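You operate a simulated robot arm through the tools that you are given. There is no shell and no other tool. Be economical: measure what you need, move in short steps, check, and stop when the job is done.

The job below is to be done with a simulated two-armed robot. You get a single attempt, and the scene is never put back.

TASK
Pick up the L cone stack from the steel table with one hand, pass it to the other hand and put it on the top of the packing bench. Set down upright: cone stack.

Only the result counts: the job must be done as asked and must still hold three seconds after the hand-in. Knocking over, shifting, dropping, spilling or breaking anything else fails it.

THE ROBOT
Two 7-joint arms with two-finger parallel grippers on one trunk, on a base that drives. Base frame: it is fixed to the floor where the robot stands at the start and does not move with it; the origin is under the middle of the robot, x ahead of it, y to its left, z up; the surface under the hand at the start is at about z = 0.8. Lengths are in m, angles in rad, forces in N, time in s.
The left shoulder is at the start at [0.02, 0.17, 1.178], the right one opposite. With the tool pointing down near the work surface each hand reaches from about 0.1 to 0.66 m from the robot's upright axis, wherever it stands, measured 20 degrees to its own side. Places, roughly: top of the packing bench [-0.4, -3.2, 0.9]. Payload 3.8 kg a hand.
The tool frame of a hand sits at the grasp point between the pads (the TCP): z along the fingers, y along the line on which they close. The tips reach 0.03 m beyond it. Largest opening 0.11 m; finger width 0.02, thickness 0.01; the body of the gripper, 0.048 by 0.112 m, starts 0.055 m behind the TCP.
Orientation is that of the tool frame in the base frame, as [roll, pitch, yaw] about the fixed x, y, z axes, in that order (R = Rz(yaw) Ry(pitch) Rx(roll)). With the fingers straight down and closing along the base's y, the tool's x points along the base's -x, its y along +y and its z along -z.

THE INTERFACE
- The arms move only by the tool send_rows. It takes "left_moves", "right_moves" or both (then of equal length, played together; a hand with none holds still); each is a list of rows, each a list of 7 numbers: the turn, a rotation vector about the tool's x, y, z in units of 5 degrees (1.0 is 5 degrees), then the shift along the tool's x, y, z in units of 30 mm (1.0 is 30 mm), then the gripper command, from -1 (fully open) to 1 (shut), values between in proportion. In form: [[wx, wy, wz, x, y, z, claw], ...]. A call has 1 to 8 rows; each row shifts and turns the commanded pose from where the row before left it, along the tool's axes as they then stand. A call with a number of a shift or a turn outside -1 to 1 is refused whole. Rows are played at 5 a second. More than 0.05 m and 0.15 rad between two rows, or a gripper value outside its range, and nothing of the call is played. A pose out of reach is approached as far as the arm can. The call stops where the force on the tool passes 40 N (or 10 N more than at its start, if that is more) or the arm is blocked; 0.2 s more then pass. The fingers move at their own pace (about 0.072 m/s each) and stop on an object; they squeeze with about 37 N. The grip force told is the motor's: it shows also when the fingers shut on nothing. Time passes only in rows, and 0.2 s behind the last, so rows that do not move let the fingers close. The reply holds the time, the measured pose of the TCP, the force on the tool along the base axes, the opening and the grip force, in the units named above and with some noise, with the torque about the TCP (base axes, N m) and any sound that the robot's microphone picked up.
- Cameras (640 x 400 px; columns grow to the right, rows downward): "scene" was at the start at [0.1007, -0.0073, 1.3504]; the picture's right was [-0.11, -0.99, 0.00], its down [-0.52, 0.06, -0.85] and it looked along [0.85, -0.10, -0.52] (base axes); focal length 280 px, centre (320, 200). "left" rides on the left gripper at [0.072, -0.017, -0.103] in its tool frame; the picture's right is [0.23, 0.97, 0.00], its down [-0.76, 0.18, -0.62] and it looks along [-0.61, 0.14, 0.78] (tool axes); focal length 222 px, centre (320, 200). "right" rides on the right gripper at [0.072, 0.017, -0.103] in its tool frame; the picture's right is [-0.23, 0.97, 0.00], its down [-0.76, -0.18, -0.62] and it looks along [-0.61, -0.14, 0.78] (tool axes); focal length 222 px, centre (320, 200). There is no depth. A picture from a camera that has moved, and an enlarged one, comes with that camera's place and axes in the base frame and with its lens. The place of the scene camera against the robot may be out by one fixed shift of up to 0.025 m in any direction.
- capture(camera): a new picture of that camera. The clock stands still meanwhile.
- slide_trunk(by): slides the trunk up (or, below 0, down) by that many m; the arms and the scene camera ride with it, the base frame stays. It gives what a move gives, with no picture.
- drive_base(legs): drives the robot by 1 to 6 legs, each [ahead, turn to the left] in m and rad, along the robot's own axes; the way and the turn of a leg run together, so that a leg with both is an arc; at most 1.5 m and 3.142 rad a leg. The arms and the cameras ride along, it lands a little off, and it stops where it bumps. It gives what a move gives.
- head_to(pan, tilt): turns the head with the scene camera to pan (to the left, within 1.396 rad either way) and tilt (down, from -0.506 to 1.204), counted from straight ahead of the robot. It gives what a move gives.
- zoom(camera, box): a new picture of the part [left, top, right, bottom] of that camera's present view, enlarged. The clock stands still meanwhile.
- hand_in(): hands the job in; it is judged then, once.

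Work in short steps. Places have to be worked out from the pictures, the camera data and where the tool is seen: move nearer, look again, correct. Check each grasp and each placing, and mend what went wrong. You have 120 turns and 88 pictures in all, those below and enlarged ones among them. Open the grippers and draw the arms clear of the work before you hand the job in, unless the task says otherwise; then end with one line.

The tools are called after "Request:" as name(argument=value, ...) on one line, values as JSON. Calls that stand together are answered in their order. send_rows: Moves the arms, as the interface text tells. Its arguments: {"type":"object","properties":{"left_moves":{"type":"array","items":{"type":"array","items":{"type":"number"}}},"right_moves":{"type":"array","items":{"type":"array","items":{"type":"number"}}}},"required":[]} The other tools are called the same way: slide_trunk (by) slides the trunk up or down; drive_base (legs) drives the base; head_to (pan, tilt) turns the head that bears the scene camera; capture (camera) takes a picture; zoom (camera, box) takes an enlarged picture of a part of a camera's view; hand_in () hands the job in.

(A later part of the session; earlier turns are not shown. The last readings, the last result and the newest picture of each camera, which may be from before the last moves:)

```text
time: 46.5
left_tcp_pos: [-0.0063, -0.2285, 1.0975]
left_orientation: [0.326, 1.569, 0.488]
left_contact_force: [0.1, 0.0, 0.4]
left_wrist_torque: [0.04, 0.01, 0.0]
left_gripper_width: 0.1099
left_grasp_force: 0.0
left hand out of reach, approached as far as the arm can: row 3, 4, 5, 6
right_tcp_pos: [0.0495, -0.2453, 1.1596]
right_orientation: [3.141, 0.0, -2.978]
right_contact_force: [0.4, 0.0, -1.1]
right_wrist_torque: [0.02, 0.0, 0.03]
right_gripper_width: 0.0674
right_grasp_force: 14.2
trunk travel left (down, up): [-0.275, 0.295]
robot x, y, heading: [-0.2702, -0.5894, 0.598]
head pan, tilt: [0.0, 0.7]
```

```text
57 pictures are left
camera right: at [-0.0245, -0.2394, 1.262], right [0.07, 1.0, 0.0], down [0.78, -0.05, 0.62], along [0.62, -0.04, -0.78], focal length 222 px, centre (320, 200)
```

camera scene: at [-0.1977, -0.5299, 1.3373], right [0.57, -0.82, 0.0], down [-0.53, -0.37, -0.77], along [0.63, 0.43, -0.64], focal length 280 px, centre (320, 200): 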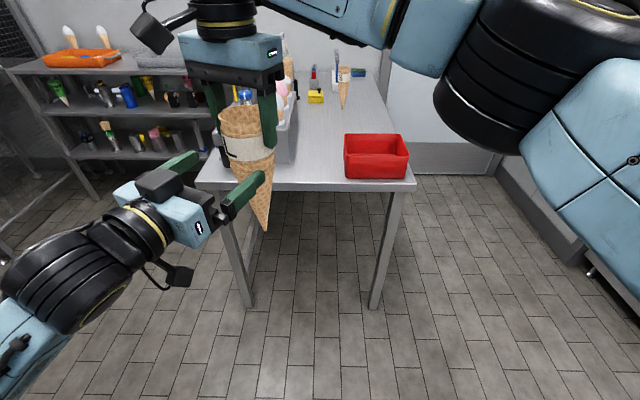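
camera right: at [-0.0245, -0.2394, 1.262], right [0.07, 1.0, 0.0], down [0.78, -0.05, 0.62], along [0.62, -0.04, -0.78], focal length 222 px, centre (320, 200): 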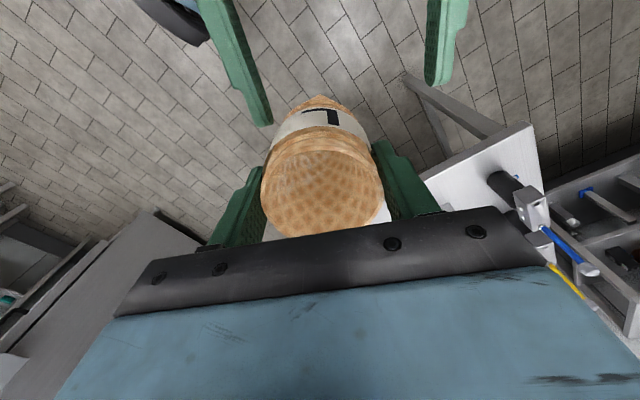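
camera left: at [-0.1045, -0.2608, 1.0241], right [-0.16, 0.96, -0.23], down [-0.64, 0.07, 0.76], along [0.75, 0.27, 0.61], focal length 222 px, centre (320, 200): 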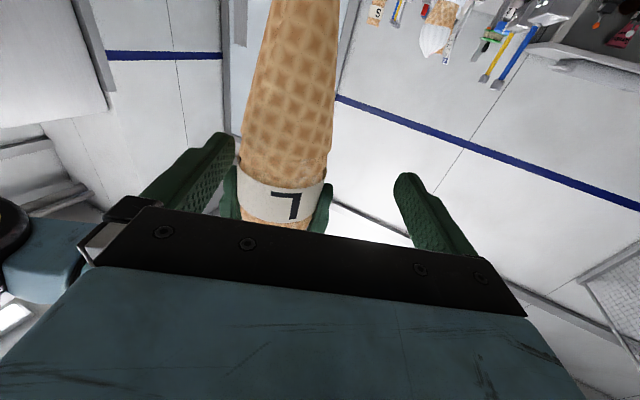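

The left arm couldn't fold back further, but it is close: the stack lies 5 cm ahead of and 2.6 cm to the right of the left TCP, between its fingers. I bring the stack to it with the right hand: centre sideways, lower 1.7 cm, then feed it in.

Request:
send_rows(right_moves=[[0, 0, 0, 0, 0.43, 0, 1], [0, 0, 0, 0, 0.43, 0, 1], [0, 0, 0, 0, 0, 0.5, 1]])

Request:
capture(camera="left")

Request:
zoom(camera="scene", box=[100, 40, 340, 260])

```text
time: 47.3
left_tcp_pos: [-0.0056, -0.2287, 1.0973]
left_orientation: [0.567, 1.57, 0.73]
left_contact_force: [0.1, 0.6, 0.5]
left_wrist_torque: [-0.02, 0.02, -0.01]
left_gripper_width: 0.1098
left_grasp_force: 0.0
right_tcp_pos: [0.047, -0.2195, 1.1436]
right_orientation: [3.141, 0.001, -2.979]
right_contact_force: [0.3, 0.7, -1.1]
right_wrist_torque: [-0.01, 0.04, -0.01]
right_gripper_width: 0.067
right_grasp_force: 13.8
trunk travel left (down, up): [-0.275, 0.295]
robot x, y, heading: [-0.2734, -0.5906, 0.603]
head pan, tilt: [0.0, 0.7]
```

```text
56 pictures are left
camera left: at [-0.1037, -0.261, 1.024], right [-0.16, 0.96, -0.23], down [-0.64, 0.07, 0.76], along [0.75, 0.27, 0.61], focal length 222 px, centre (320, 200)
```

left: 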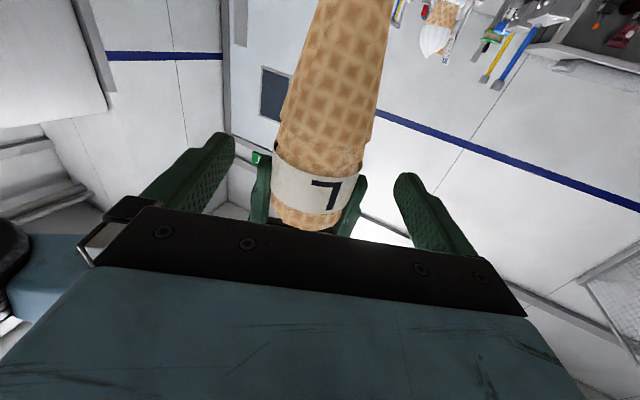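

```text
1.82 times, centred on (220, 150) of scene
camera zoom: at [-0.1967, -0.5302, 1.3372], right [0.57, -0.82, 0.0], down [-0.53, -0.37, -0.76], along [0.63, 0.43, -0.64], focal length 510 px, centre (502, 291)
```

zoom: 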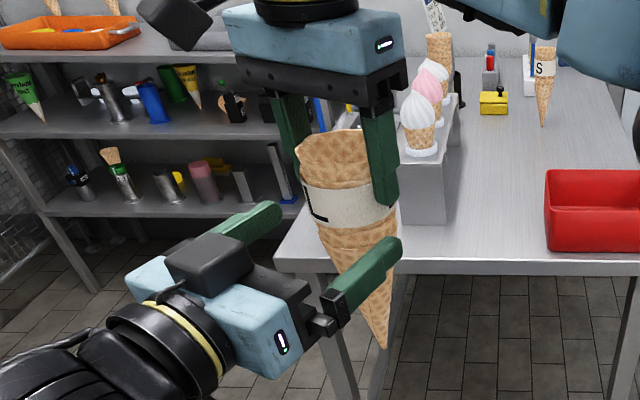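

Centred sideways and in height (left fingers just below the right fingertips). Now I feed the stack 5.3 cm into the left gripper.

Request:
send_rows(right_moves=[[0, 0, 0, 0.6, 0, 0, 1], [0, 0, 0, 0.6, 0, 0, 1], [0, 0, 0, 0.55, 0, 0, 1]])

Request:
capture(camera="left")

Request:
zoom(camera="scene", box=[100, 40, 340, 260])

```text
time: 48.1
left_tcp_pos: [-0.0064, -0.2289, 1.0982]
left_orientation: [0.386, 1.57, 0.548]
left_contact_force: [-0.2, 0.7, 0.2]
left_wrist_torque: [-0.02, 0.02, 0.02]
left_gripper_width: 0.1099
left_grasp_force: 0.1
right_tcp_pos: [-0.0055, -0.2272, 1.144]
right_orientation: [-3.141, 0.0, -2.978]
right_contact_force: [0.1, 0.0, -0.9]
right_wrist_torque: [-0.01, 0.01, -0.02]
right_gripper_width: 0.0671
right_grasp_force: 14.5
trunk travel left (down, up): [-0.275, 0.295]
robot x, y, heading: [-0.2764, -0.5956, 0.599]
head pan, tilt: [0.0, 0.7]
```

```text
54 pictures are left
camera left: at [-0.1043, -0.2609, 1.0241], right [-0.16, 0.96, -0.23], down [-0.64, 0.07, 0.76], along [0.75, 0.27, 0.61], focal length 222 px, centre (320, 200)
```

left: 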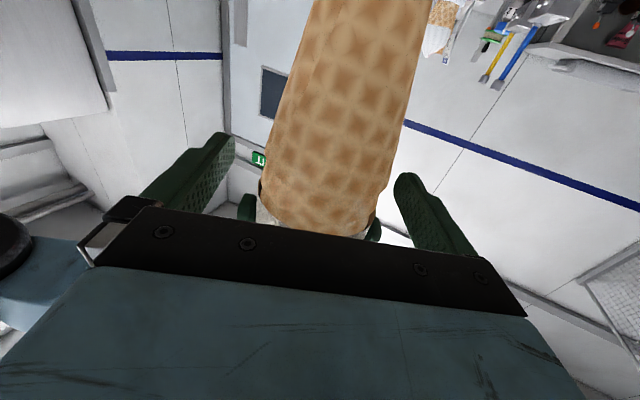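

```text
1.82 times, centred on (220, 150) of scene
camera zoom: at [-0.1974, -0.5302, 1.3373], right [0.57, -0.82, 0.0], down [-0.53, -0.37, -0.77], along [0.63, 0.43, -0.64], focal length 510 px, centre (502, 291)
```

zoom: 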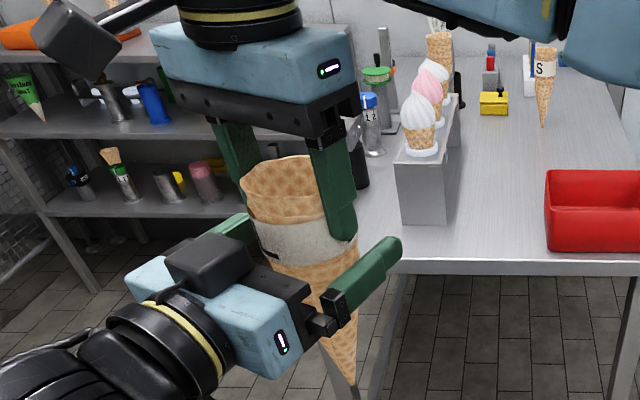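

The stack is between the left pads, just under the label. I close the left hand while the right still holds.

Request:
send_rows(left_moves=[[0, 0, 0, 0, 0, 0, 0], [0, 0, 0, 0, 0, 0, 0.5], [0, 0, 0, 0, 0, 0, 1], [0, 0, 0, 0, 0, 0, 1], [0, 0, 0, 0, 0, 0, 1], [0, 0, 0, 0, 0, 0, 1]])

Request:
zoom(camera="scene", box=[100, 40, 340, 260])

Request:
capture(camera="left")

```text
time: 49.5
left_tcp_pos: [-0.0058, -0.228, 1.0967]
left_orientation: [0.814, 1.57, 0.979]
left_contact_force: [0.9, 5.4, -0.7]
left_wrist_torque: [-0.11, 0.01, -0.01]
left_gripper_width: 0.067
left_grasp_force: 14.3
right_tcp_pos: [-0.0038, -0.2291, 1.1437]
right_orientation: [-3.141, 0.001, -2.977]
right_contact_force: [-1.8, -6.3, -1.6]
right_wrist_torque: [-0.18, 0.05, 0.05]
right_gripper_width: 0.067
right_grasp_force: 13.9
trunk travel left (down, up): [-0.275, 0.295]
robot x, y, heading: [-0.2735, -0.5968, 0.603]
head pan, tilt: [0.0, 0.7]
```

```text
1.82 times, centred on (220, 150) of scene
camera zoom: at [-0.1972, -0.5301, 1.3373], right [0.57, -0.82, 0.0], down [-0.53, -0.37, -0.76], along [0.63, 0.43, -0.64], focal length 510 px, centre (502, 291)
```

zoom: 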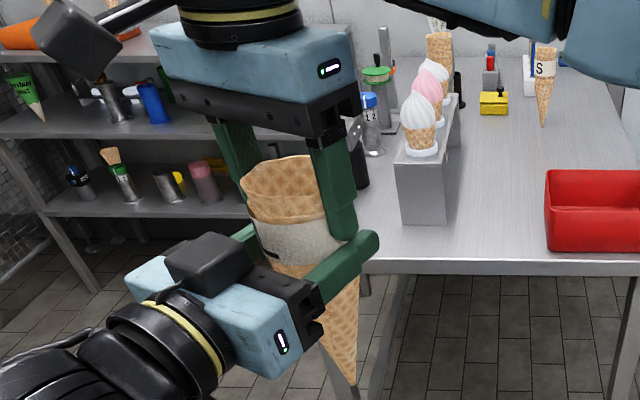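

```text
51 pictures are left
camera left: at [-0.1041, -0.2606, 1.024], right [-0.16, 0.96, -0.23], down [-0.64, 0.07, 0.76], along [0.75, 0.27, 0.61], focal length 222 px, centre (320, 200)
```

left: 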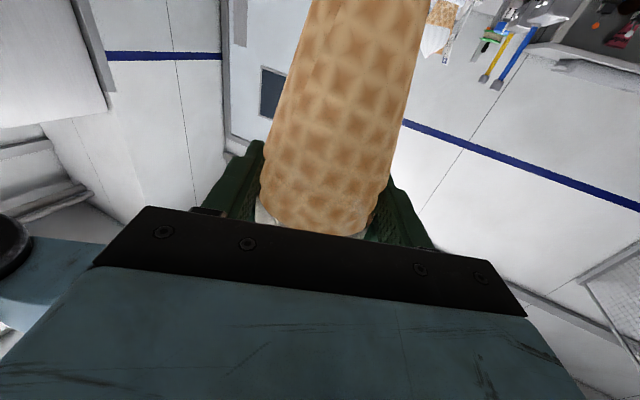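

Both hands hold at 0.067 m. Now the right hand opens, then rises straight up clear of the rim.

Request:
send_rows(right_moves=[[0, 0, 0, 0, 0, 0, 0.3], [0, 0, 0, 0, 0, 0, -0.3], [0, 0, 0, 0, 0, 0, -1], [0, 0, 0, 0, 0, 0, -1], [0, 0, 0, 0, 0, 0, -1]])

Request:
zoom(camera="scene", box=[100, 40, 340, 260])

```text
time: 50.7
left_tcp_pos: [-0.0066, -0.2283, 1.0973]
left_orientation: [0.29, 1.57, 0.453]
left_contact_force: [0.7, -0.5, 0.3]
left_wrist_torque: [0.02, 0.01, -0.02]
left_gripper_width: 0.0672
left_grasp_force: 14.0
right_tcp_pos: [-0.0042, -0.2291, 1.1439]
right_orientation: [-3.14, 0.0, -2.979]
right_contact_force: [0.0, -0.1, 0.7]
right_wrist_torque: [-0.01, -0.01, 0.02]
right_gripper_width: 0.1099
right_grasp_force: 0.1
trunk travel left (down, up): [-0.275, 0.295]
robot x, y, heading: [-0.2771, -0.5908, 0.604]
head pan, tilt: [0.0, 0.7]
```

```text
1.82 times, centred on (220, 150) of scene
camera zoom: at [-0.1972, -0.5301, 1.3373], right [0.57, -0.82, 0.0], down [-0.53, -0.37, -0.76], along [0.63, 0.43, -0.64], focal length 510 px, centre (502, 291)
```

zoom: 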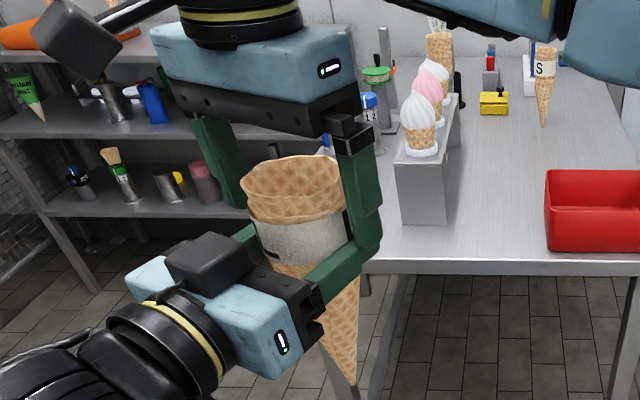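

The left hand holds alone with the stack unchanged. I lift the right hand away and to the right.

Request:
send_rows(right_moves=[[0, 0, 0, 0, 0, -0.7, -1], [0, 0, 0, 0, 0, -0.9, -1], [0, 0, 0, 0, 0, -0.9, -1], [0, 0, 0, 0, 0, -0.9, -1], [0, 0, 0, 0, -1, 0, -1], [0, 0, 0, 0, -1, 0, -1], [0, 0, 0, 0, -1, 0, -1], [0, 0, 0, 0, -1, 0, -1]])

Request:
send_rows(right_moves=[[0, 0, -1, 0, -1, 0, -1], [0, 0, -1, 0, -1, 0, -1], [0, 0, -1, 0, -1, 0, -1], [0, 0, -1, 0, -1, 0, -1], [0, 0, -1, 0.5, -0.5, 0, -1]])

Request:
slide_trunk(by=0.2)

Request:
capture(camera="scene")

```text
time: 52.5
left_tcp_pos: [-0.0066, -0.2286, 1.0971]
left_orientation: [0.797, 1.568, 0.963]
left_contact_force: [0.1, 0.6, 0.5]
left_wrist_torque: [0.01, 0.03, -0.01]
left_gripper_width: 0.067
left_grasp_force: 14.1
right_tcp_pos: [0.0149, -0.3551, 1.2454]
right_orientation: [3.139, -0.003, -2.979]
right_contact_force: [0.0, 0.2, 0.5]
right_wrist_torque: [0.04, 0.01, 0.02]
right_gripper_width: 0.1098
right_grasp_force: 0.0
right hand out of reach, approached as far as the arm can: row 4
trunk travel left (down, up): [-0.275, 0.295]
robot x, y, heading: [-0.2725, -0.5925, 0.599]
head pan, tilt: [0.0, 0.7]
```

```text
time: 53.7
left_tcp_pos: [-0.0072, -0.2287, 1.0974]
left_orientation: [0.47, 1.569, 0.636]
left_contact_force: [-0.1, 0.1, 0.2]
left_wrist_torque: [0.01, 0.02, -0.01]
left_gripper_width: 0.0671
left_grasp_force: 14.0
right_tcp_pos: [0.0447, -0.4872, 1.2446]
right_orientation: [3.141, -0.001, -2.539]
right_contact_force: [-0.6, 0.6, 0.0]
right_wrist_torque: [-0.02, 0.0, 0.04]
right_gripper_width: 0.1099
right_grasp_force: 0.0
trunk travel left (down, up): [-0.275, 0.295]
robot x, y, heading: [-0.2745, -0.5938, 0.604]
head pan, tilt: [0.0, 0.7]
```

```text
time: 55.8
left_tcp_pos: [-0.0064, -0.2293, 1.2964]
left_orientation: [-2.712, 1.57, -2.551]
left_contact_force: [0.2, -0.5, -0.7]
left_wrist_torque: [-0.01, -0.01, -0.01]
left_gripper_width: 0.0671
left_grasp_force: 13.9
right_tcp_pos: [0.0454, -0.4871, 1.4447]
right_orientation: [-3.141, 0.001, -2.543]
right_contact_force: [-0.5, 0.0, 0.2]
right_wrist_torque: [-0.02, 0.0, -0.02]
right_gripper_width: 0.11
right_grasp_force: 0.0
trunk travel left (down, up): [-0.475, 0.095]
robot x, y, heading: [-0.2762, -0.5919, 0.606]
head pan, tilt: [0.0, 0.7]
```

```text
49 pictures are left
camera scene: at [-0.1972, -0.5301, 1.5372], right [0.57, -0.82, 0.0], down [-0.53, -0.37, -0.76], along [0.63, 0.43, -0.64], focal length 280 px, centre (320, 200)
```

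scene: 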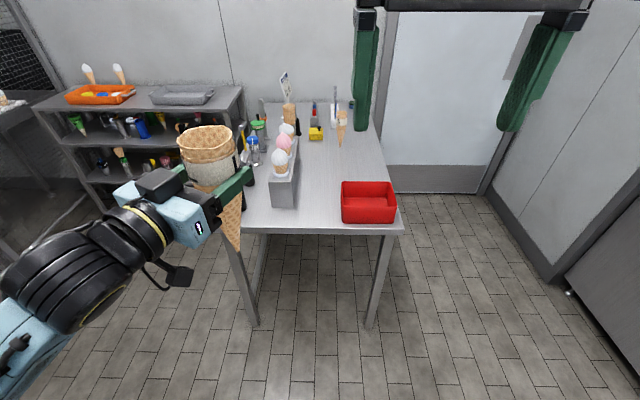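

All clear. I turn the robot toward the bench (heading about -π/2) and look.

Request:
drive_base(legs=[[0, -1.1], [0, -1.075], [0.9, 0]])

Request:
head_to(pan=0.0, tilt=0.45)

Request:
capture(camera="scene")

```text
time: 66.0
left_tcp_pos: [-0.1422, -1.9165, 1.2979]
left_orientation: [-2.78, 1.569, 1.481]
left_contact_force: [0.3, 0.6, -0.8]
left_wrist_torque: [0.0, -0.02, 0.0]
left_gripper_width: 0.0671
left_grasp_force: 14.1
right_tcp_pos: [-0.3821, -1.8098, 1.4449]
right_orientation: [-3.14, -0.001, 1.555]
right_contact_force: [-0.2, 0.1, -0.3]
right_wrist_torque: [0.05, -0.02, 0.01]
right_gripper_width: 0.1101
right_grasp_force: 0.1
trunk travel left (down, up): [-0.475, 0.095]
robot x, y, heading: [-0.2857, -1.4891, -1.584]
head pan, tilt: [0.0, 0.7]
```

```text
time: 66.8
left_tcp_pos: [-0.1422, -1.917, 1.2972]
left_orientation: [-2.73, 1.57, 1.532]
left_contact_force: [-0.5, -0.2, -1.8]
left_wrist_torque: [0.0, -0.03, 0.04]
left_gripper_width: 0.0671
left_grasp_force: 14.5
right_tcp_pos: [-0.382, -1.809, 1.4455]
right_orientation: [3.141, -0.001, 1.555]
right_contact_force: [-0.2, -0.4, 0.2]
right_wrist_torque: [0.01, 0.01, 0.03]
right_gripper_width: 0.11
right_grasp_force: 0.1
trunk travel left (down, up): [-0.475, 0.095]
robot x, y, heading: [-0.2838, -1.4857, -1.585]
head pan, tilt: [0.0, 0.45]
```

```text
48 pictures are left
camera scene: at [-0.2951, -1.5972, 1.5594], right [-1.0, 0.01, 0.0], down [0.01, 0.44, -0.9], along [-0.01, -0.9, -0.44], focal length 280 px, centre (320, 200)
```

scene: 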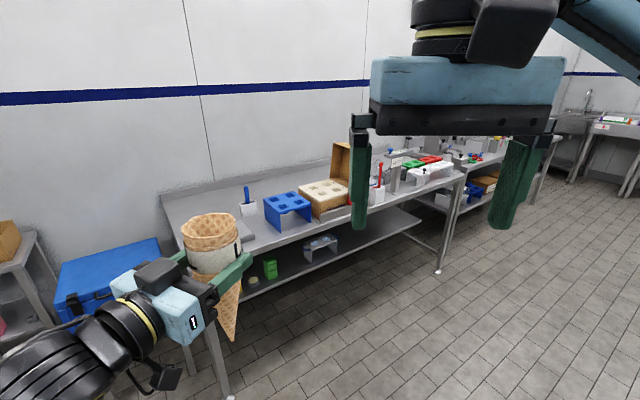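

The bench is slanted about 30° to me, with items on it. I turn left 0.55 rad to face it squarely and look from there.

Request:
drive_base(legs=[[0, 0.55]])

Request:
capture(camera="scene")

```text
time: 68.8
left_tcp_pos: [0.0622, -1.7779, 1.2959]
left_orientation: [0.225, 1.568, -1.245]
left_contact_force: [0.3, 0.2, -1.8]
left_wrist_torque: [-0.01, 0.01, 0.0]
left_gripper_width: 0.0673
left_grasp_force: 13.9
right_tcp_pos: [-0.1979, -1.8144, 1.445]
right_orientation: [3.14, 0.002, 2.107]
right_contact_force: [0.3, 0.9, 0.2]
right_wrist_torque: [0.03, -0.02, 0.03]
right_gripper_width: 0.11
right_grasp_force: 0.0
trunk travel left (down, up): [-0.475, 0.095]
robot x, y, heading: [-0.2844, -1.4897, -1.032]
head pan, tilt: [0.0, 0.45]
```

```text
47 pictures are left
camera scene: at [-0.2356, -1.5811, 1.5595], right [-0.86, -0.51, 0.0], down [-0.22, 0.37, -0.9], along [0.46, -0.77, -0.44], focal length 280 px, centre (320, 200)
```

scene: 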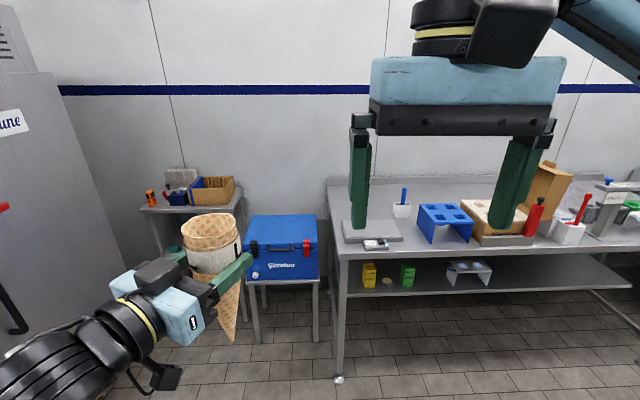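

Facing the bench squarely now. I enlarge the bench top to find free space.

Request:
zoom(camera="scene", box=[310, 130, 640, 300])

```text
1.94 times, centred on (475, 215) of scene
camera zoom: at [-0.2356, -1.5811, 1.5595], right [-0.86, -0.51, 0.0], down [-0.22, 0.37, -0.9], along [0.46, -0.77, -0.44], focal length 544 px, centre (19, 171)
```

zoom: 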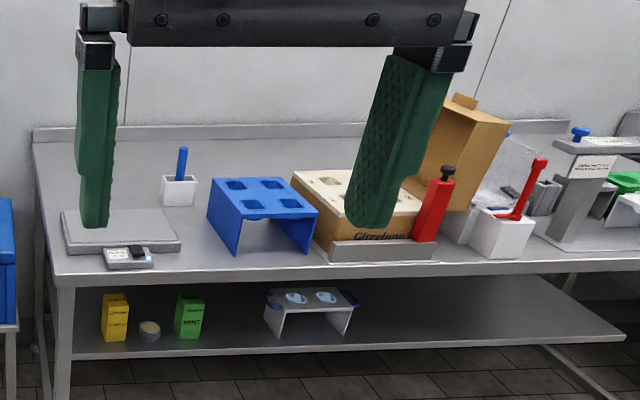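

The gap between the flat scale and the blue stand, 8 cm in from the front edge (≈(-0.08,-2.61)), is free and within easy reach. I drive to a spot about 15 cm short of the placing stance, facing the bench.

Request:
drive_base(legs=[[0, -0.857], [0.758, 0], [0, 0.893]])

Request:
head_to(pan=0.0, tilt=0.75)

Request:
capture(camera="scene")

Request:
capture(camera="right")

```text
time: 77.4
left_tcp_pos: [-0.1609, -2.4929, 1.2978]
left_orientation: [0.221, 1.57, -1.215]
left_contact_force: [-0.4, 0.1, -1.5]
left_wrist_torque: [0.02, -0.01, 0.02]
left_gripper_width: 0.0672
left_grasp_force: 13.9
right_tcp_pos: [-0.4215, -2.5366, 1.4439]
right_orientation: [3.141, 0.001, 2.143]
right_contact_force: [-0.4, -0.1, 0.1]
right_wrist_torque: [-0.03, 0.01, 0.0]
right_gripper_width: 0.1098
right_grasp_force: 0.0
trunk travel left (down, up): [-0.475, 0.095]
robot x, y, heading: [-0.5188, -2.216, -0.995]
head pan, tilt: [0.0, 0.45]
```

```text
time: 78.2
left_tcp_pos: [-0.1611, -2.4929, 1.2982]
left_orientation: [0.446, 1.569, -0.989]
left_contact_force: [-0.2, -0.5, -1.4]
left_wrist_torque: [0.0, 0.02, -0.02]
left_gripper_width: 0.0669
left_grasp_force: 14.1
right_tcp_pos: [-0.4197, -2.5368, 1.4453]
right_orientation: [3.141, 0.002, 2.144]
right_contact_force: [0.1, 0.6, 0.7]
right_wrist_torque: [0.02, 0.01, -0.05]
right_gripper_width: 0.1099
right_grasp_force: 0.1
trunk travel left (down, up): [-0.475, 0.095]
robot x, y, heading: [-0.517, -2.2152, -1.003]
head pan, tilt: [0.0, 0.75]
```

```text
45 pictures are left
camera scene: at [-0.4709, -2.2985, 1.5331], right [-0.84, -0.54, 0.0], down [-0.37, 0.57, -0.73], along [0.4, -0.61, -0.68], focal length 280 px, centre (320, 200)
```

scene: 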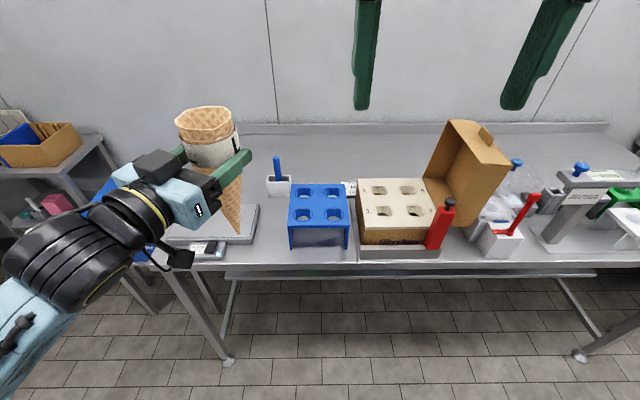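

```text
44 pictures are left
camera right: at [-0.4455, -2.4661, 1.5479], right [0.94, 0.34, 0.0], down [0.26, -0.74, 0.62], along [0.21, -0.59, -0.78], focal length 222 px, centre (320, 200)
```

right: 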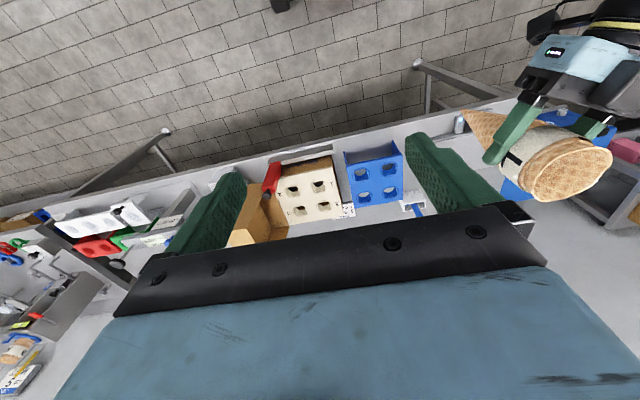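

The gap's middle comes out at (-0.082,-2.63) from here too, matching. I drive 15 cm ahead; the stack tip at z≈1.13 clears everything.

Request:
drive_base(legs=[[0.15, 0]])

Request:
head_to(pan=0.3, tilt=0.9)

Request:
capture(camera="scene")

Request:
capture(camera="right")

```text
time: 79.5
left_tcp_pos: [-0.0812, -2.619, 1.2969]
left_orientation: [0.247, 1.57, -1.188]
left_contact_force: [0.2, 0.5, -0.9]
left_wrist_torque: [0.0, -0.01, 0.0]
left_gripper_width: 0.0672
left_grasp_force: 13.9
right_tcp_pos: [-0.3395, -2.6615, 1.4455]
right_orientation: [-3.14, 0.0, 2.141]
right_contact_force: [-0.1, -0.3, 0.4]
right_wrist_torque: [0.01, 0.01, -0.03]
right_gripper_width: 0.1099
right_grasp_force: 0.1
trunk travel left (down, up): [-0.475, 0.095]
robot x, y, heading: [-0.4365, -2.3382, -0.993]
head pan, tilt: [0.0, 0.75]
```

```text
time: 80.3
left_tcp_pos: [-0.0817, -2.6183, 1.2973]
left_orientation: [0.401, 1.568, -1.037]
left_contact_force: [0.1, -0.4, -1.0]
left_wrist_torque: [0.04, 0.01, -0.02]
left_gripper_width: 0.067
left_grasp_force: 14.1
right_tcp_pos: [-0.3414, -2.6623, 1.4455]
right_orientation: [3.14, 0.002, 2.14]
right_contact_force: [-0.2, 0.5, -0.2]
right_wrist_torque: [-0.01, 0.04, -0.02]
right_gripper_width: 0.1102
right_grasp_force: 0.0
trunk travel left (down, up): [-0.475, 0.095]
robot x, y, heading: [-0.4387, -2.3404, -0.993]
head pan, tilt: [0.3, 0.901]
```

```text
43 pictures are left
camera scene: at [-0.3776, -2.4018, 1.5212], right [-0.64, -0.77, 0.0], down [-0.6, 0.5, -0.62], along [0.48, -0.4, -0.78], focal length 280 px, centre (320, 200)
```

scene: 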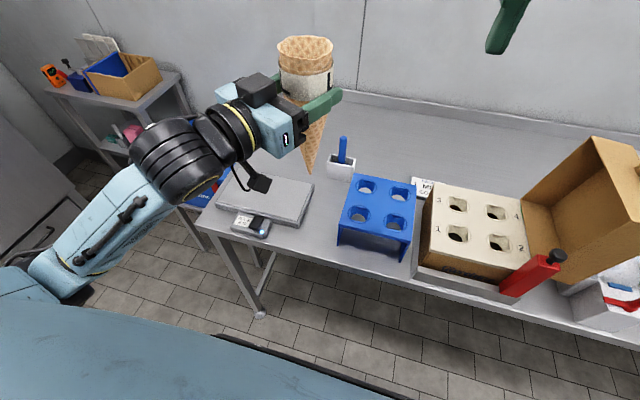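

```text
42 pictures are left
camera right: at [-0.3655, -2.5904, 1.5481], right [0.94, 0.34, 0.0], down [0.26, -0.74, 0.62], along [0.21, -0.59, -0.78], focal length 222 px, centre (320, 200)
```

right: 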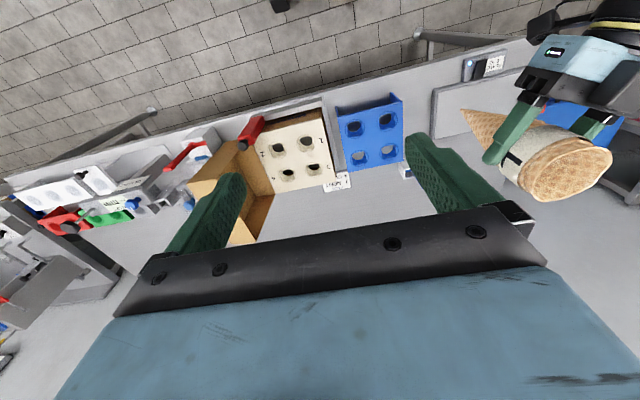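

The spot is about 5 cm from the edge; 3 cm deeper is better and still centred in the gap. I first pull the right hand back off the bench so it won't come down over the box lid, then creep forward 3 cm.

Request:
send_rows(right_moves=[[0, 0, 0, 0.9, 0, 0, -1], [0, 0, 0, 0.9, 0, 0, -1], [0, 0, 0, 0.9, 0, 0, -1], [0, 0, 0, 0.9, 0, 0, -1]])

Request:
drive_base(legs=[[0.03, 0]])

Request:
slide_trunk(by=-0.15)

Request:
capture(camera="scene")

Request:
capture(camera="right")

```text
time: 81.0
left_tcp_pos: [-0.0814, -2.6181, 1.2965]
left_orientation: [-1.502, 1.57, -2.938]
left_contact_force: [-0.4, -0.1, -1.6]
left_wrist_torque: [0.0, 0.02, -0.01]
left_gripper_width: 0.0671
left_grasp_force: 13.9
right_tcp_pos: [-0.364, -2.6261, 1.4414]
right_orientation: [-3.136, -0.005, 2.131]
right_contact_force: [7.2, 1.2, -11.7]
right_wrist_torque: [-1.02, 0.33, -0.49]
right_gripper_width: 0.1104
right_grasp_force: 0.0
trunk travel left (down, up): [-0.475, 0.095]
robot x, y, heading: [-0.436, -2.337, -0.998]
head pan, tilt: [0.3, 0.901]
stopped in row 2 (right hand): the force on the tool passed its limit at 52 N (the readings are from after the stop); the commanded pose is now the measured one
```

```text
time: 81.8
left_tcp_pos: [-0.066, -2.6425, 1.2968]
left_orientation: [0.382, 1.57, -1.054]
left_contact_force: [0.5, -0.1, -0.5]
left_wrist_torque: [-0.02, -0.01, -0.03]
left_gripper_width: 0.0672
left_grasp_force: 13.9
right_tcp_pos: [-0.3484, -2.6503, 1.4416]
right_orientation: [-3.14, -0.003, 2.131]
right_contact_force: [7.5, -3.1, -13.1]
right_wrist_torque: [-0.6, 0.42, -0.43]
right_gripper_width: 0.1102
right_grasp_force: 0.0
trunk travel left (down, up): [-0.475, 0.095]
robot x, y, heading: [-0.4212, -2.3624, -0.998]
head pan, tilt: [0.3, 0.901]
```

```text
time: 83.5
left_tcp_pos: [-0.0656, -2.6428, 1.1472]
left_orientation: [0.336, 1.57, -1.102]
left_contact_force: [-0.6, 0.8, -0.3]
left_wrist_torque: [0.01, -0.03, 0.0]
left_gripper_width: 0.0669
left_grasp_force: 14.2
right_tcp_pos: [-0.349, -2.6493, 1.2923]
right_orientation: [-3.139, -0.004, 2.131]
right_contact_force: [8.3, -8.6, -13.4]
right_wrist_torque: [0.15, 0.52, -0.21]
right_gripper_width: 0.1098
right_grasp_force: 0.1
trunk travel left (down, up): [-0.325, 0.245]
robot x, y, heading: [-0.4204, -2.3623, -0.998]
head pan, tilt: [0.3, 0.901]
```

```text
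41 pictures are left
camera scene: at [-0.3611, -2.4294, 1.3737], right [-0.66, -0.75, 0.0], down [-0.57, 0.5, -0.65], along [0.49, -0.43, -0.76], focal length 280 px, centre (320, 200)
```

scene: 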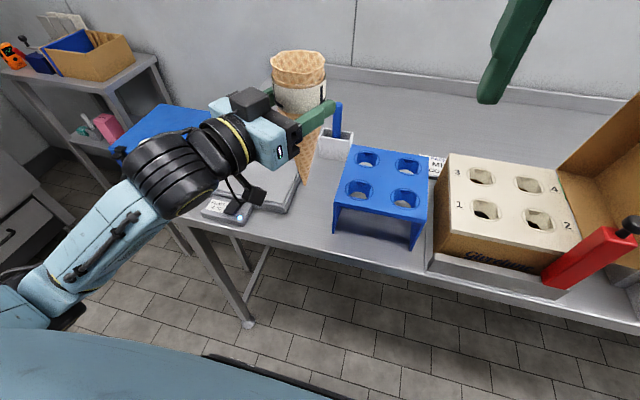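

```text
40 pictures are left
camera right: at [-0.3726, -2.5794, 1.3958], right [0.95, 0.32, 0.0], down [0.26, -0.74, 0.62], along [0.2, -0.59, -0.78], focal length 222 px, centre (320, 200)
```

right: 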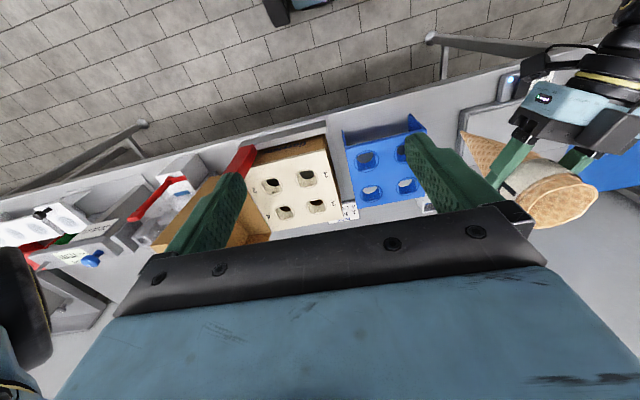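

The right arm touched its own body while folding back; I ease it forward again. It sits well above the wooden box (lid top ~1.17 is far behind), so it is safe there. The stack hangs over the gap with its tip at about z 0.98.

Request:
send_rows(right_moves=[[0, 0, 0, -0.8, 0, 0, -1], [0, 0, 0, -0.5, 0, -0.5, -1]])

Request:
zoom(camera="scene", box=[180, 40, 440, 260])

Request:
zoom(camera="right", box=[340, 30, 640, 240])

```text
time: 84.1
left_tcp_pos: [-0.0647, -2.6425, 1.1473]
left_orientation: [0.27, 1.57, -1.166]
left_contact_force: [0.3, 0.6, -0.6]
left_wrist_torque: [0.01, 0.02, -0.01]
left_gripper_width: 0.0671
left_grasp_force: 13.8
right_tcp_pos: [-0.3283, -2.6826, 1.3071]
right_orientation: [-3.138, -0.002, 2.131]
right_contact_force: [0.0, -0.2, -0.6]
right_wrist_torque: [-0.05, 0.02, 0.0]
right_gripper_width: 0.1102
right_grasp_force: 0.1
trunk travel left (down, up): [-0.325, 0.245]
robot x, y, heading: [-0.4242, -2.3607, -0.993]
head pan, tilt: [0.3, 0.901]
```

```text
1.82 times, centred on (310, 150) of scene
camera zoom: at [-0.3612, -2.4266, 1.3712], right [-0.64, -0.77, 0.0], down [-0.6, 0.5, -0.62], along [0.48, -0.4, -0.78], focal length 510 px, centre (338, 291)
```

zoom: 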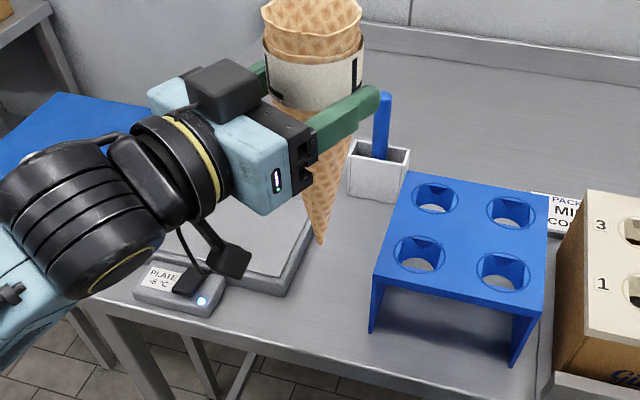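

```text
1.90 times, centred on (490, 135) of right
camera zoom: at [-0.3518, -2.6126, 1.4108], right [0.95, 0.33, 0.0], down [0.26, -0.74, 0.62], along [0.2, -0.59, -0.78], focal length 423 px, centre (-4, 324)
```

zoom: 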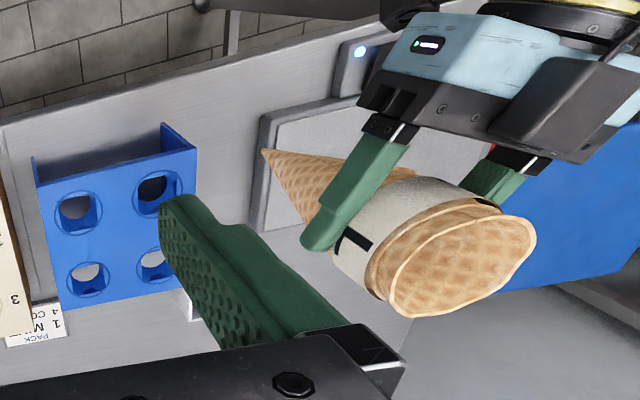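

The stack hangs plumb above the gap between the cold plate and the blue stand. I shift 1 cm toward the stand side, then lower the trunk 5 cm.

Request:
send_rows(left_moves=[[0, 0, 0, 0, -0.3, 0, 1]])

Request:
slide_trunk(by=-0.05)

Request:
zoom(camera="scene", box=[180, 40, 440, 260])

Request:
zoom(camera="right", box=[340, 30, 640, 240])

```text
time: 84.5
left_tcp_pos: [-0.0712, -2.6453, 1.1464]
left_orientation: [0.097, 1.568, -1.34]
left_contact_force: [-1.0, 0.2, -1.6]
left_wrist_torque: [0.01, 0.02, -0.02]
left_gripper_width: 0.067
left_grasp_force: 14.2
left hand out of reach, approached as far as the arm can: row 1
right_tcp_pos: [-0.3272, -2.6837, 1.3078]
right_orientation: [-3.137, -0.004, 2.132]
right_contact_force: [0.2, -0.3, 0.5]
right_wrist_torque: [-0.01, -0.02, -0.01]
right_gripper_width: 0.11
right_grasp_force: 0.0
trunk travel left (down, up): [-0.325, 0.245]
robot x, y, heading: [-0.4189, -2.3671, -0.995]
head pan, tilt: [0.3, 0.901]
```

```text
time: 85.5
left_tcp_pos: [-0.0726, -2.6461, 1.0954]
left_orientation: [0.168, 1.57, -1.268]
left_contact_force: [0.3, 0.7, -1.1]
left_wrist_torque: [0.02, 0.01, 0.01]
left_gripper_width: 0.0672
left_grasp_force: 14.3
right_tcp_pos: [-0.328, -2.6827, 1.2586]
right_orientation: [-3.139, -0.003, 2.131]
right_contact_force: [0.3, 0.5, 0.4]
right_wrist_torque: [-0.02, -0.03, -0.01]
right_gripper_width: 0.1098
right_grasp_force: 0.1
trunk travel left (down, up): [-0.275, 0.295]
robot x, y, heading: [-0.4245, -2.3647, -0.999]
head pan, tilt: [0.3, 0.901]
```

```text
1.82 times, centred on (310, 150) of scene
camera zoom: at [-0.3613, -2.4269, 1.3212], right [-0.64, -0.77, 0.0], down [-0.6, 0.5, -0.62], along [0.48, -0.4, -0.78], focal length 510 px, centre (338, 291)
```

zoom: 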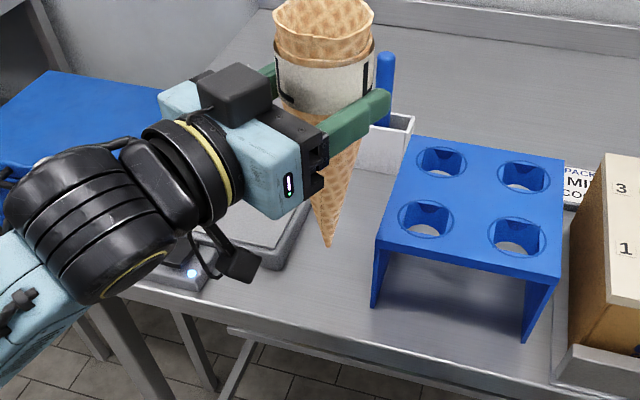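

```text
1.90 times, centred on (490, 135) of right
camera zoom: at [-0.3517, -2.6129, 1.3603], right [0.95, 0.33, 0.0], down [0.26, -0.74, 0.62], along [0.2, -0.59, -0.78], focal length 423 px, centre (-4, 324)
```

zoom: 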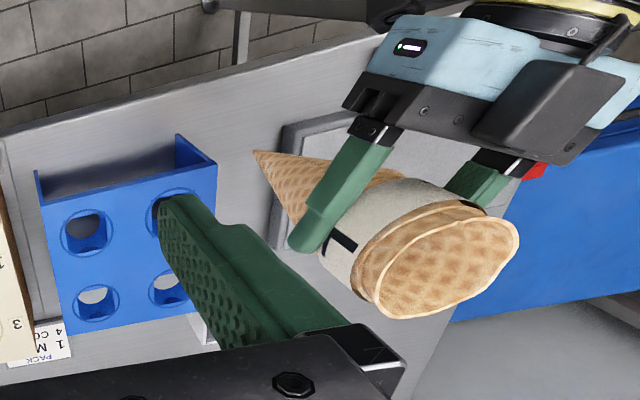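

The tip is about 2–3 cm above the bench. The arm is near its folding limit, so I lower by trunk in small steps watching the left contact force.

Request:
slide_trunk(by=-0.016)

Request:
slide_trunk(by=-0.005)

Request:
zoom(camera="scene", box=[240, 100, 400, 220])

```text
time: 86.1
left_tcp_pos: [-0.0728, -2.6467, 1.0795]
left_orientation: [0.289, 1.567, -1.146]
left_contact_force: [0.4, -0.1, -1.1]
left_wrist_torque: [0.01, -0.06, 0.0]
left_gripper_width: 0.0671
left_grasp_force: 14.8
right_tcp_pos: [-0.3284, -2.6833, 1.2411]
right_orientation: [-3.137, -0.004, 2.13]
right_contact_force: [-1.2, 0.6, -0.6]
right_wrist_torque: [0.0, 0.01, 0.01]
right_gripper_width: 0.1099
right_grasp_force: 0.0
trunk travel left (down, up): [-0.259, 0.311]
robot x, y, heading: [-0.4216, -2.361, -0.995]
head pan, tilt: [0.3, 0.901]
```

```text
time: 86.6
left_tcp_pos: [-0.0726, -2.6464, 1.0754]
left_orientation: [0.316, 1.568, -1.12]
left_contact_force: [0.1, 1.0, -0.7]
left_wrist_torque: [-0.02, 0.0, 0.0]
left_gripper_width: 0.0668
left_grasp_force: 13.9
right_tcp_pos: [-0.3277, -2.6833, 1.2362]
right_orientation: [-3.138, -0.003, 2.131]
right_contact_force: [0.4, -0.3, -0.1]
right_wrist_torque: [-0.01, -0.04, -0.01]
right_gripper_width: 0.1101
right_grasp_force: 0.0
trunk travel left (down, up): [-0.254, 0.316]
robot x, y, heading: [-0.4204, -2.3655, -0.997]
head pan, tilt: [0.3, 0.901]
```

```text
3.33 times, centred on (320, 160) of scene
camera zoom: at [-0.3612, -2.427, 1.3001], right [-0.64, -0.77, 0.0], down [-0.6, 0.5, -0.62], along [0.48, -0.4, -0.78], focal length 934 px, centre (320, 333)
```

zoom: 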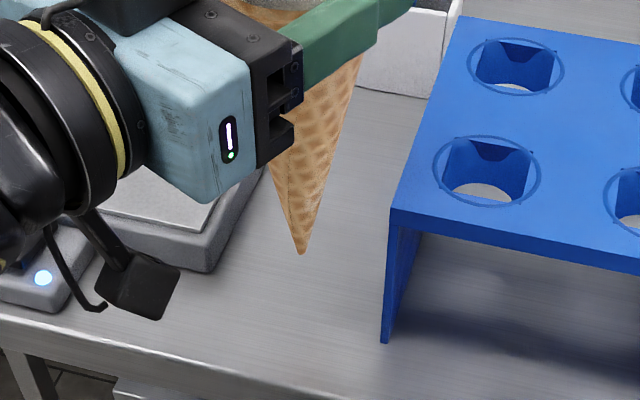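

No contact yet. I keep lowering in small steps.

Request:
slide_trunk(by=-0.004)

Request:
slide_trunk(by=-0.003)

Request:
zoom(camera="scene", box=[240, 100, 400, 220])

```text
time: 87.2
left_tcp_pos: [-0.0731, -2.6471, 1.0711]
left_orientation: [0.312, 1.569, -1.127]
left_contact_force: [-0.5, 0.3, -1.0]
left_wrist_torque: [0.03, -0.02, -0.02]
left_gripper_width: 0.0671
left_grasp_force: 13.9
right_tcp_pos: [-0.3289, -2.6837, 1.232]
right_orientation: [-3.138, -0.004, 2.13]
right_contact_force: [0.3, 0.2, 0.6]
right_wrist_torque: [0.0, 0.0, -0.01]
right_gripper_width: 0.1101
right_grasp_force: 0.1
trunk travel left (down, up): [-0.25, 0.32]
robot x, y, heading: [-0.4218, -2.3632, -0.999]
head pan, tilt: [0.3, 0.901]
```

```text
time: 87.7
left_tcp_pos: [-0.0728, -2.6477, 1.0682]
left_orientation: [0.279, 1.568, -1.16]
left_contact_force: [-0.5, 0.6, -0.8]
left_wrist_torque: [0.05, 0.02, 0.01]
left_gripper_width: 0.0671
left_grasp_force: 14.6
right_tcp_pos: [-0.3283, -2.6837, 1.229]
right_orientation: [-3.138, -0.004, 2.13]
right_contact_force: [0.0, -0.5, 1.1]
right_wrist_torque: [0.03, -0.04, -0.03]
right_gripper_width: 0.1101
right_grasp_force: 0.1
trunk travel left (down, up): [-0.247, 0.323]
robot x, y, heading: [-0.4205, -2.3654, -0.996]
head pan, tilt: [0.3, 0.901]
```

```text
3.33 times, centred on (320, 160) of scene
camera zoom: at [-0.3612, -2.427, 1.2931], right [-0.64, -0.77, 0.0], down [-0.6, 0.5, -0.62], along [0.48, -0.4, -0.78], focal length 934 px, centre (320, 333)
```

zoom: 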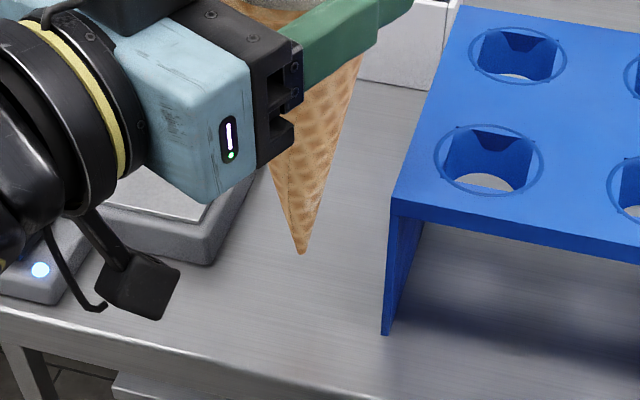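

Still free. Two more 3 mm steps.

Request:
slide_trunk(by=-0.003)

Request:
slide_trunk(by=-0.002)

```text
time: 88.2
left_tcp_pos: [-0.0722, -2.6472, 1.0645]
left_orientation: [0.263, 1.568, -1.174]
left_contact_force: [-0.8, 0.6, -0.3]
left_wrist_torque: [0.02, -0.01, -0.03]
left_gripper_width: 0.0673
left_grasp_force: 13.7
right_tcp_pos: [-0.328, -2.6845, 1.2254]
right_orientation: [-3.138, -0.004, 2.129]
right_contact_force: [0.7, 0.2, -0.1]
right_wrist_torque: [0.0, 0.0, 0.01]
right_gripper_width: 0.1101
right_grasp_force: 0.0
trunk travel left (down, up): [-0.244, 0.326]
robot x, y, heading: [-0.4228, -2.3612, -0.994]
head pan, tilt: [0.3, 0.901]
```

```text
time: 88.7
left_tcp_pos: [-0.072, -2.6468, 1.0629]
left_orientation: [0.264, 1.57, -1.173]
left_contact_force: [0.2, -0.2, -0.9]
left_wrist_torque: [0.0, 0.02, 0.0]
left_gripper_width: 0.0669
left_grasp_force: 13.6
right_tcp_pos: [-0.3272, -2.6831, 1.223]
right_orientation: [-3.136, -0.003, 2.132]
right_contact_force: [-1.2, 0.2, -0.4]
right_wrist_torque: [0.0, 0.0, 0.02]
right_gripper_width: 0.11
right_grasp_force: 0.1
trunk travel left (down, up): [-0.242, 0.328]
robot x, y, heading: [-0.4204, -2.3642, -1.001]
head pan, tilt: [0.3, 0.901]
```

Still no contact; the bench must be slightly below 0.9. Continuing.

Request:
slide_trunk(by=-0.003)

Request:
slide_trunk(by=-0.003)

Request:
zoom(camera="scene", box=[240, 100, 400, 220])

Request:
zoom(camera="right", box=[340, 30, 640, 240])

```text
time: 89.2
left_tcp_pos: [-0.0723, -2.6467, 1.0602]
left_orientation: [0.279, 1.567, -1.158]
left_contact_force: [-0.4, -0.3, -1.4]
left_wrist_torque: [0.03, 0.03, 0.01]
left_gripper_width: 0.0672
left_grasp_force: 13.9
right_tcp_pos: [-0.3284, -2.684, 1.2208]
right_orientation: [-3.137, -0.003, 2.13]
right_contact_force: [-0.2, -0.1, 0.2]
right_wrist_torque: [0.0, 0.04, 0.02]
right_gripper_width: 0.11
right_grasp_force: 0.1
trunk travel left (down, up): [-0.239, 0.331]
robot x, y, heading: [-0.4212, -2.3639, -0.999]
head pan, tilt: [0.3, 0.901]
```

```text
time: 89.8
left_tcp_pos: [-0.0727, -2.6479, 1.0567]
left_orientation: [0.283, 1.569, -1.156]
left_contact_force: [-0.1, 0.5, -1.2]
left_wrist_torque: [0.02, 0.02, 0.01]
left_gripper_width: 0.067
left_grasp_force: 14.5
right_tcp_pos: [-0.3287, -2.6837, 1.2177]
right_orientation: [-3.14, -0.002, 2.131]
right_contact_force: [-0.4, 0.5, -0.6]
right_wrist_torque: [-0.01, 0.04, 0.01]
right_gripper_width: 0.1098
right_grasp_force: 0.0
trunk travel left (down, up): [-0.236, 0.334]
robot x, y, heading: [-0.4197, -2.3649, -0.992]
head pan, tilt: [0.3, 0.901]
```

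```text
3.33 times, centred on (320, 160) of scene
camera zoom: at [-0.3612, -2.427, 1.2821], right [-0.64, -0.77, 0.0], down [-0.6, 0.5, -0.62], along [0.48, -0.4, -0.78], focal length 934 px, centre (320, 333)
```

zoom: 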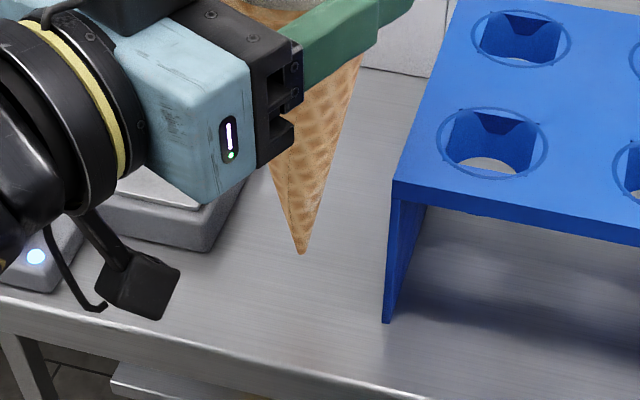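

```text
1.90 times, centred on (490, 135) of right
camera zoom: at [-0.3517, -2.613, 1.3212], right [0.95, 0.32, 0.0], down [0.26, -0.74, 0.62], along [0.2, -0.59, -0.78], focal length 423 px, centre (-4, 324)
```

zoom: 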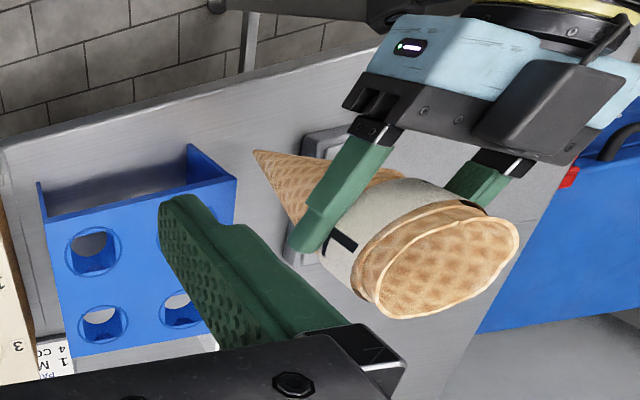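

Parallax on the blue stand's leg puts the bench at about 0.87, so the tip still has some 1.5–2.5 cm to go. I lower 8 mm, then smaller.

Request:
slide_trunk(by=-0.008)

Request:
slide_trunk(by=-0.004)

Request:
zoom(camera="scene", box=[240, 100, 400, 220])

```text
time: 90.3
left_tcp_pos: [-0.0715, -2.645, 1.0502]
left_orientation: [0.276, 1.57, -1.162]
left_contact_force: [0.7, -0.4, -0.8]
left_wrist_torque: [-0.01, -0.02, 0.02]
left_gripper_width: 0.067
left_grasp_force: 14.0
right_tcp_pos: [-0.3282, -2.6843, 1.2106]
right_orientation: [-3.136, -0.003, 2.133]
right_contact_force: [0.1, -0.8, 0.4]
right_wrist_torque: [-0.01, 0.03, 0.02]
right_gripper_width: 0.1102
right_grasp_force: 0.2
trunk travel left (down, up): [-0.228, 0.342]
robot x, y, heading: [-0.4235, -2.3636, -0.995]
head pan, tilt: [0.3, 0.901]
```

```text
time: 90.9
left_tcp_pos: [-0.0723, -2.6463, 1.0441]
left_orientation: [0.28, 1.567, -1.155]
left_contact_force: [-0.1, 0.6, -1.1]
left_wrist_torque: [0.03, 0.02, 0.0]
left_gripper_width: 0.0671
left_grasp_force: 14.4
right_tcp_pos: [-0.3282, -2.6845, 1.2062]
right_orientation: [-3.138, -0.005, 2.13]
right_contact_force: [0.7, 0.0, -0.4]
right_wrist_torque: [-0.01, -0.02, 0.0]
right_gripper_width: 0.1099
right_grasp_force: 0.0
trunk travel left (down, up): [-0.224, 0.346]
robot x, y, heading: [-0.4225, -2.3643, -0.996]
head pan, tilt: [0.3, 0.901]
```

```text
3.33 times, centred on (320, 160) of scene
camera zoom: at [-0.3612, -2.427, 1.2701], right [-0.64, -0.77, 0.0], down [-0.6, 0.5, -0.62], along [0.48, -0.4, -0.78], focal length 934 px, centre (320, 333)
```

zoom: 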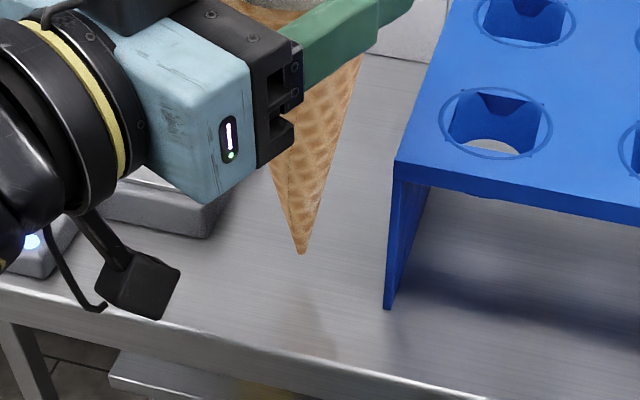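

I now see the stack's reflection below the tip, suggesting about 1.5 cm left. I lower on.

Request:
slide_trunk(by=-0.006)

Request:
slide_trunk(by=-0.003)

Request:
zoom(camera="scene", box=[280, 140, 360, 200])

```text
time: 91.4
left_tcp_pos: [-0.072, -2.647, 1.0396]
left_orientation: [0.283, 1.568, -1.153]
left_contact_force: [0.3, -1.2, -1.3]
left_wrist_torque: [0.04, 0.01, 0.02]
left_gripper_width: 0.067
left_grasp_force: 14.2
right_tcp_pos: [-0.3279, -2.6829, 1.1994]
right_orientation: [-3.138, -0.004, 2.131]
right_contact_force: [0.8, 0.5, 0.2]
right_wrist_torque: [-0.02, 0.01, 0.02]
right_gripper_width: 0.1101
right_grasp_force: 0.1
trunk travel left (down, up): [-0.218, 0.352]
robot x, y, heading: [-0.419, -2.3609, -0.998]
head pan, tilt: [0.3, 0.901]
```

```text
time: 91.9
left_tcp_pos: [-0.0713, -2.6467, 1.0363]
left_orientation: [0.276, 1.57, -1.161]
left_contact_force: [0.4, -0.2, -1.4]
left_wrist_torque: [0.02, 0.0, 0.01]
left_gripper_width: 0.0673
left_grasp_force: 14.2
right_tcp_pos: [-0.3283, -2.6842, 1.1973]
right_orientation: [-3.137, -0.004, 2.131]
right_contact_force: [0.5, 0.3, 0.2]
right_wrist_torque: [0.02, -0.01, 0.0]
right_gripper_width: 0.1101
right_grasp_force: 0.2
trunk travel left (down, up): [-0.215, 0.355]
robot x, y, heading: [-0.4211, -2.3653, -0.998]
head pan, tilt: [0.3, 0.901]
```

```text
6.67 times, centred on (320, 170) of scene
camera zoom: at [-0.3612, -2.427, 1.2611], right [-0.64, -0.77, 0.0], down [-0.6, 0.5, -0.62], along [0.48, -0.4, -0.78], focal length 1869 px, centre (320, 400)
```

zoom: 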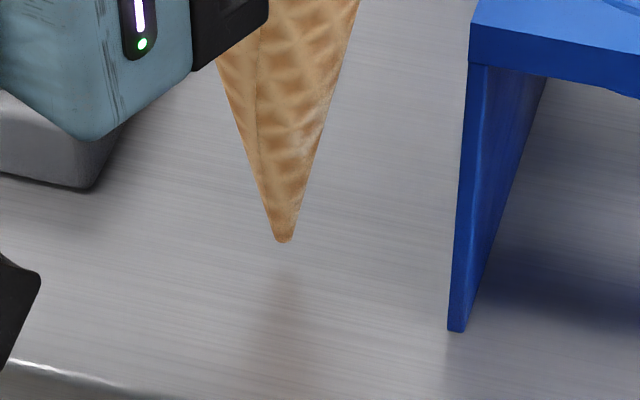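

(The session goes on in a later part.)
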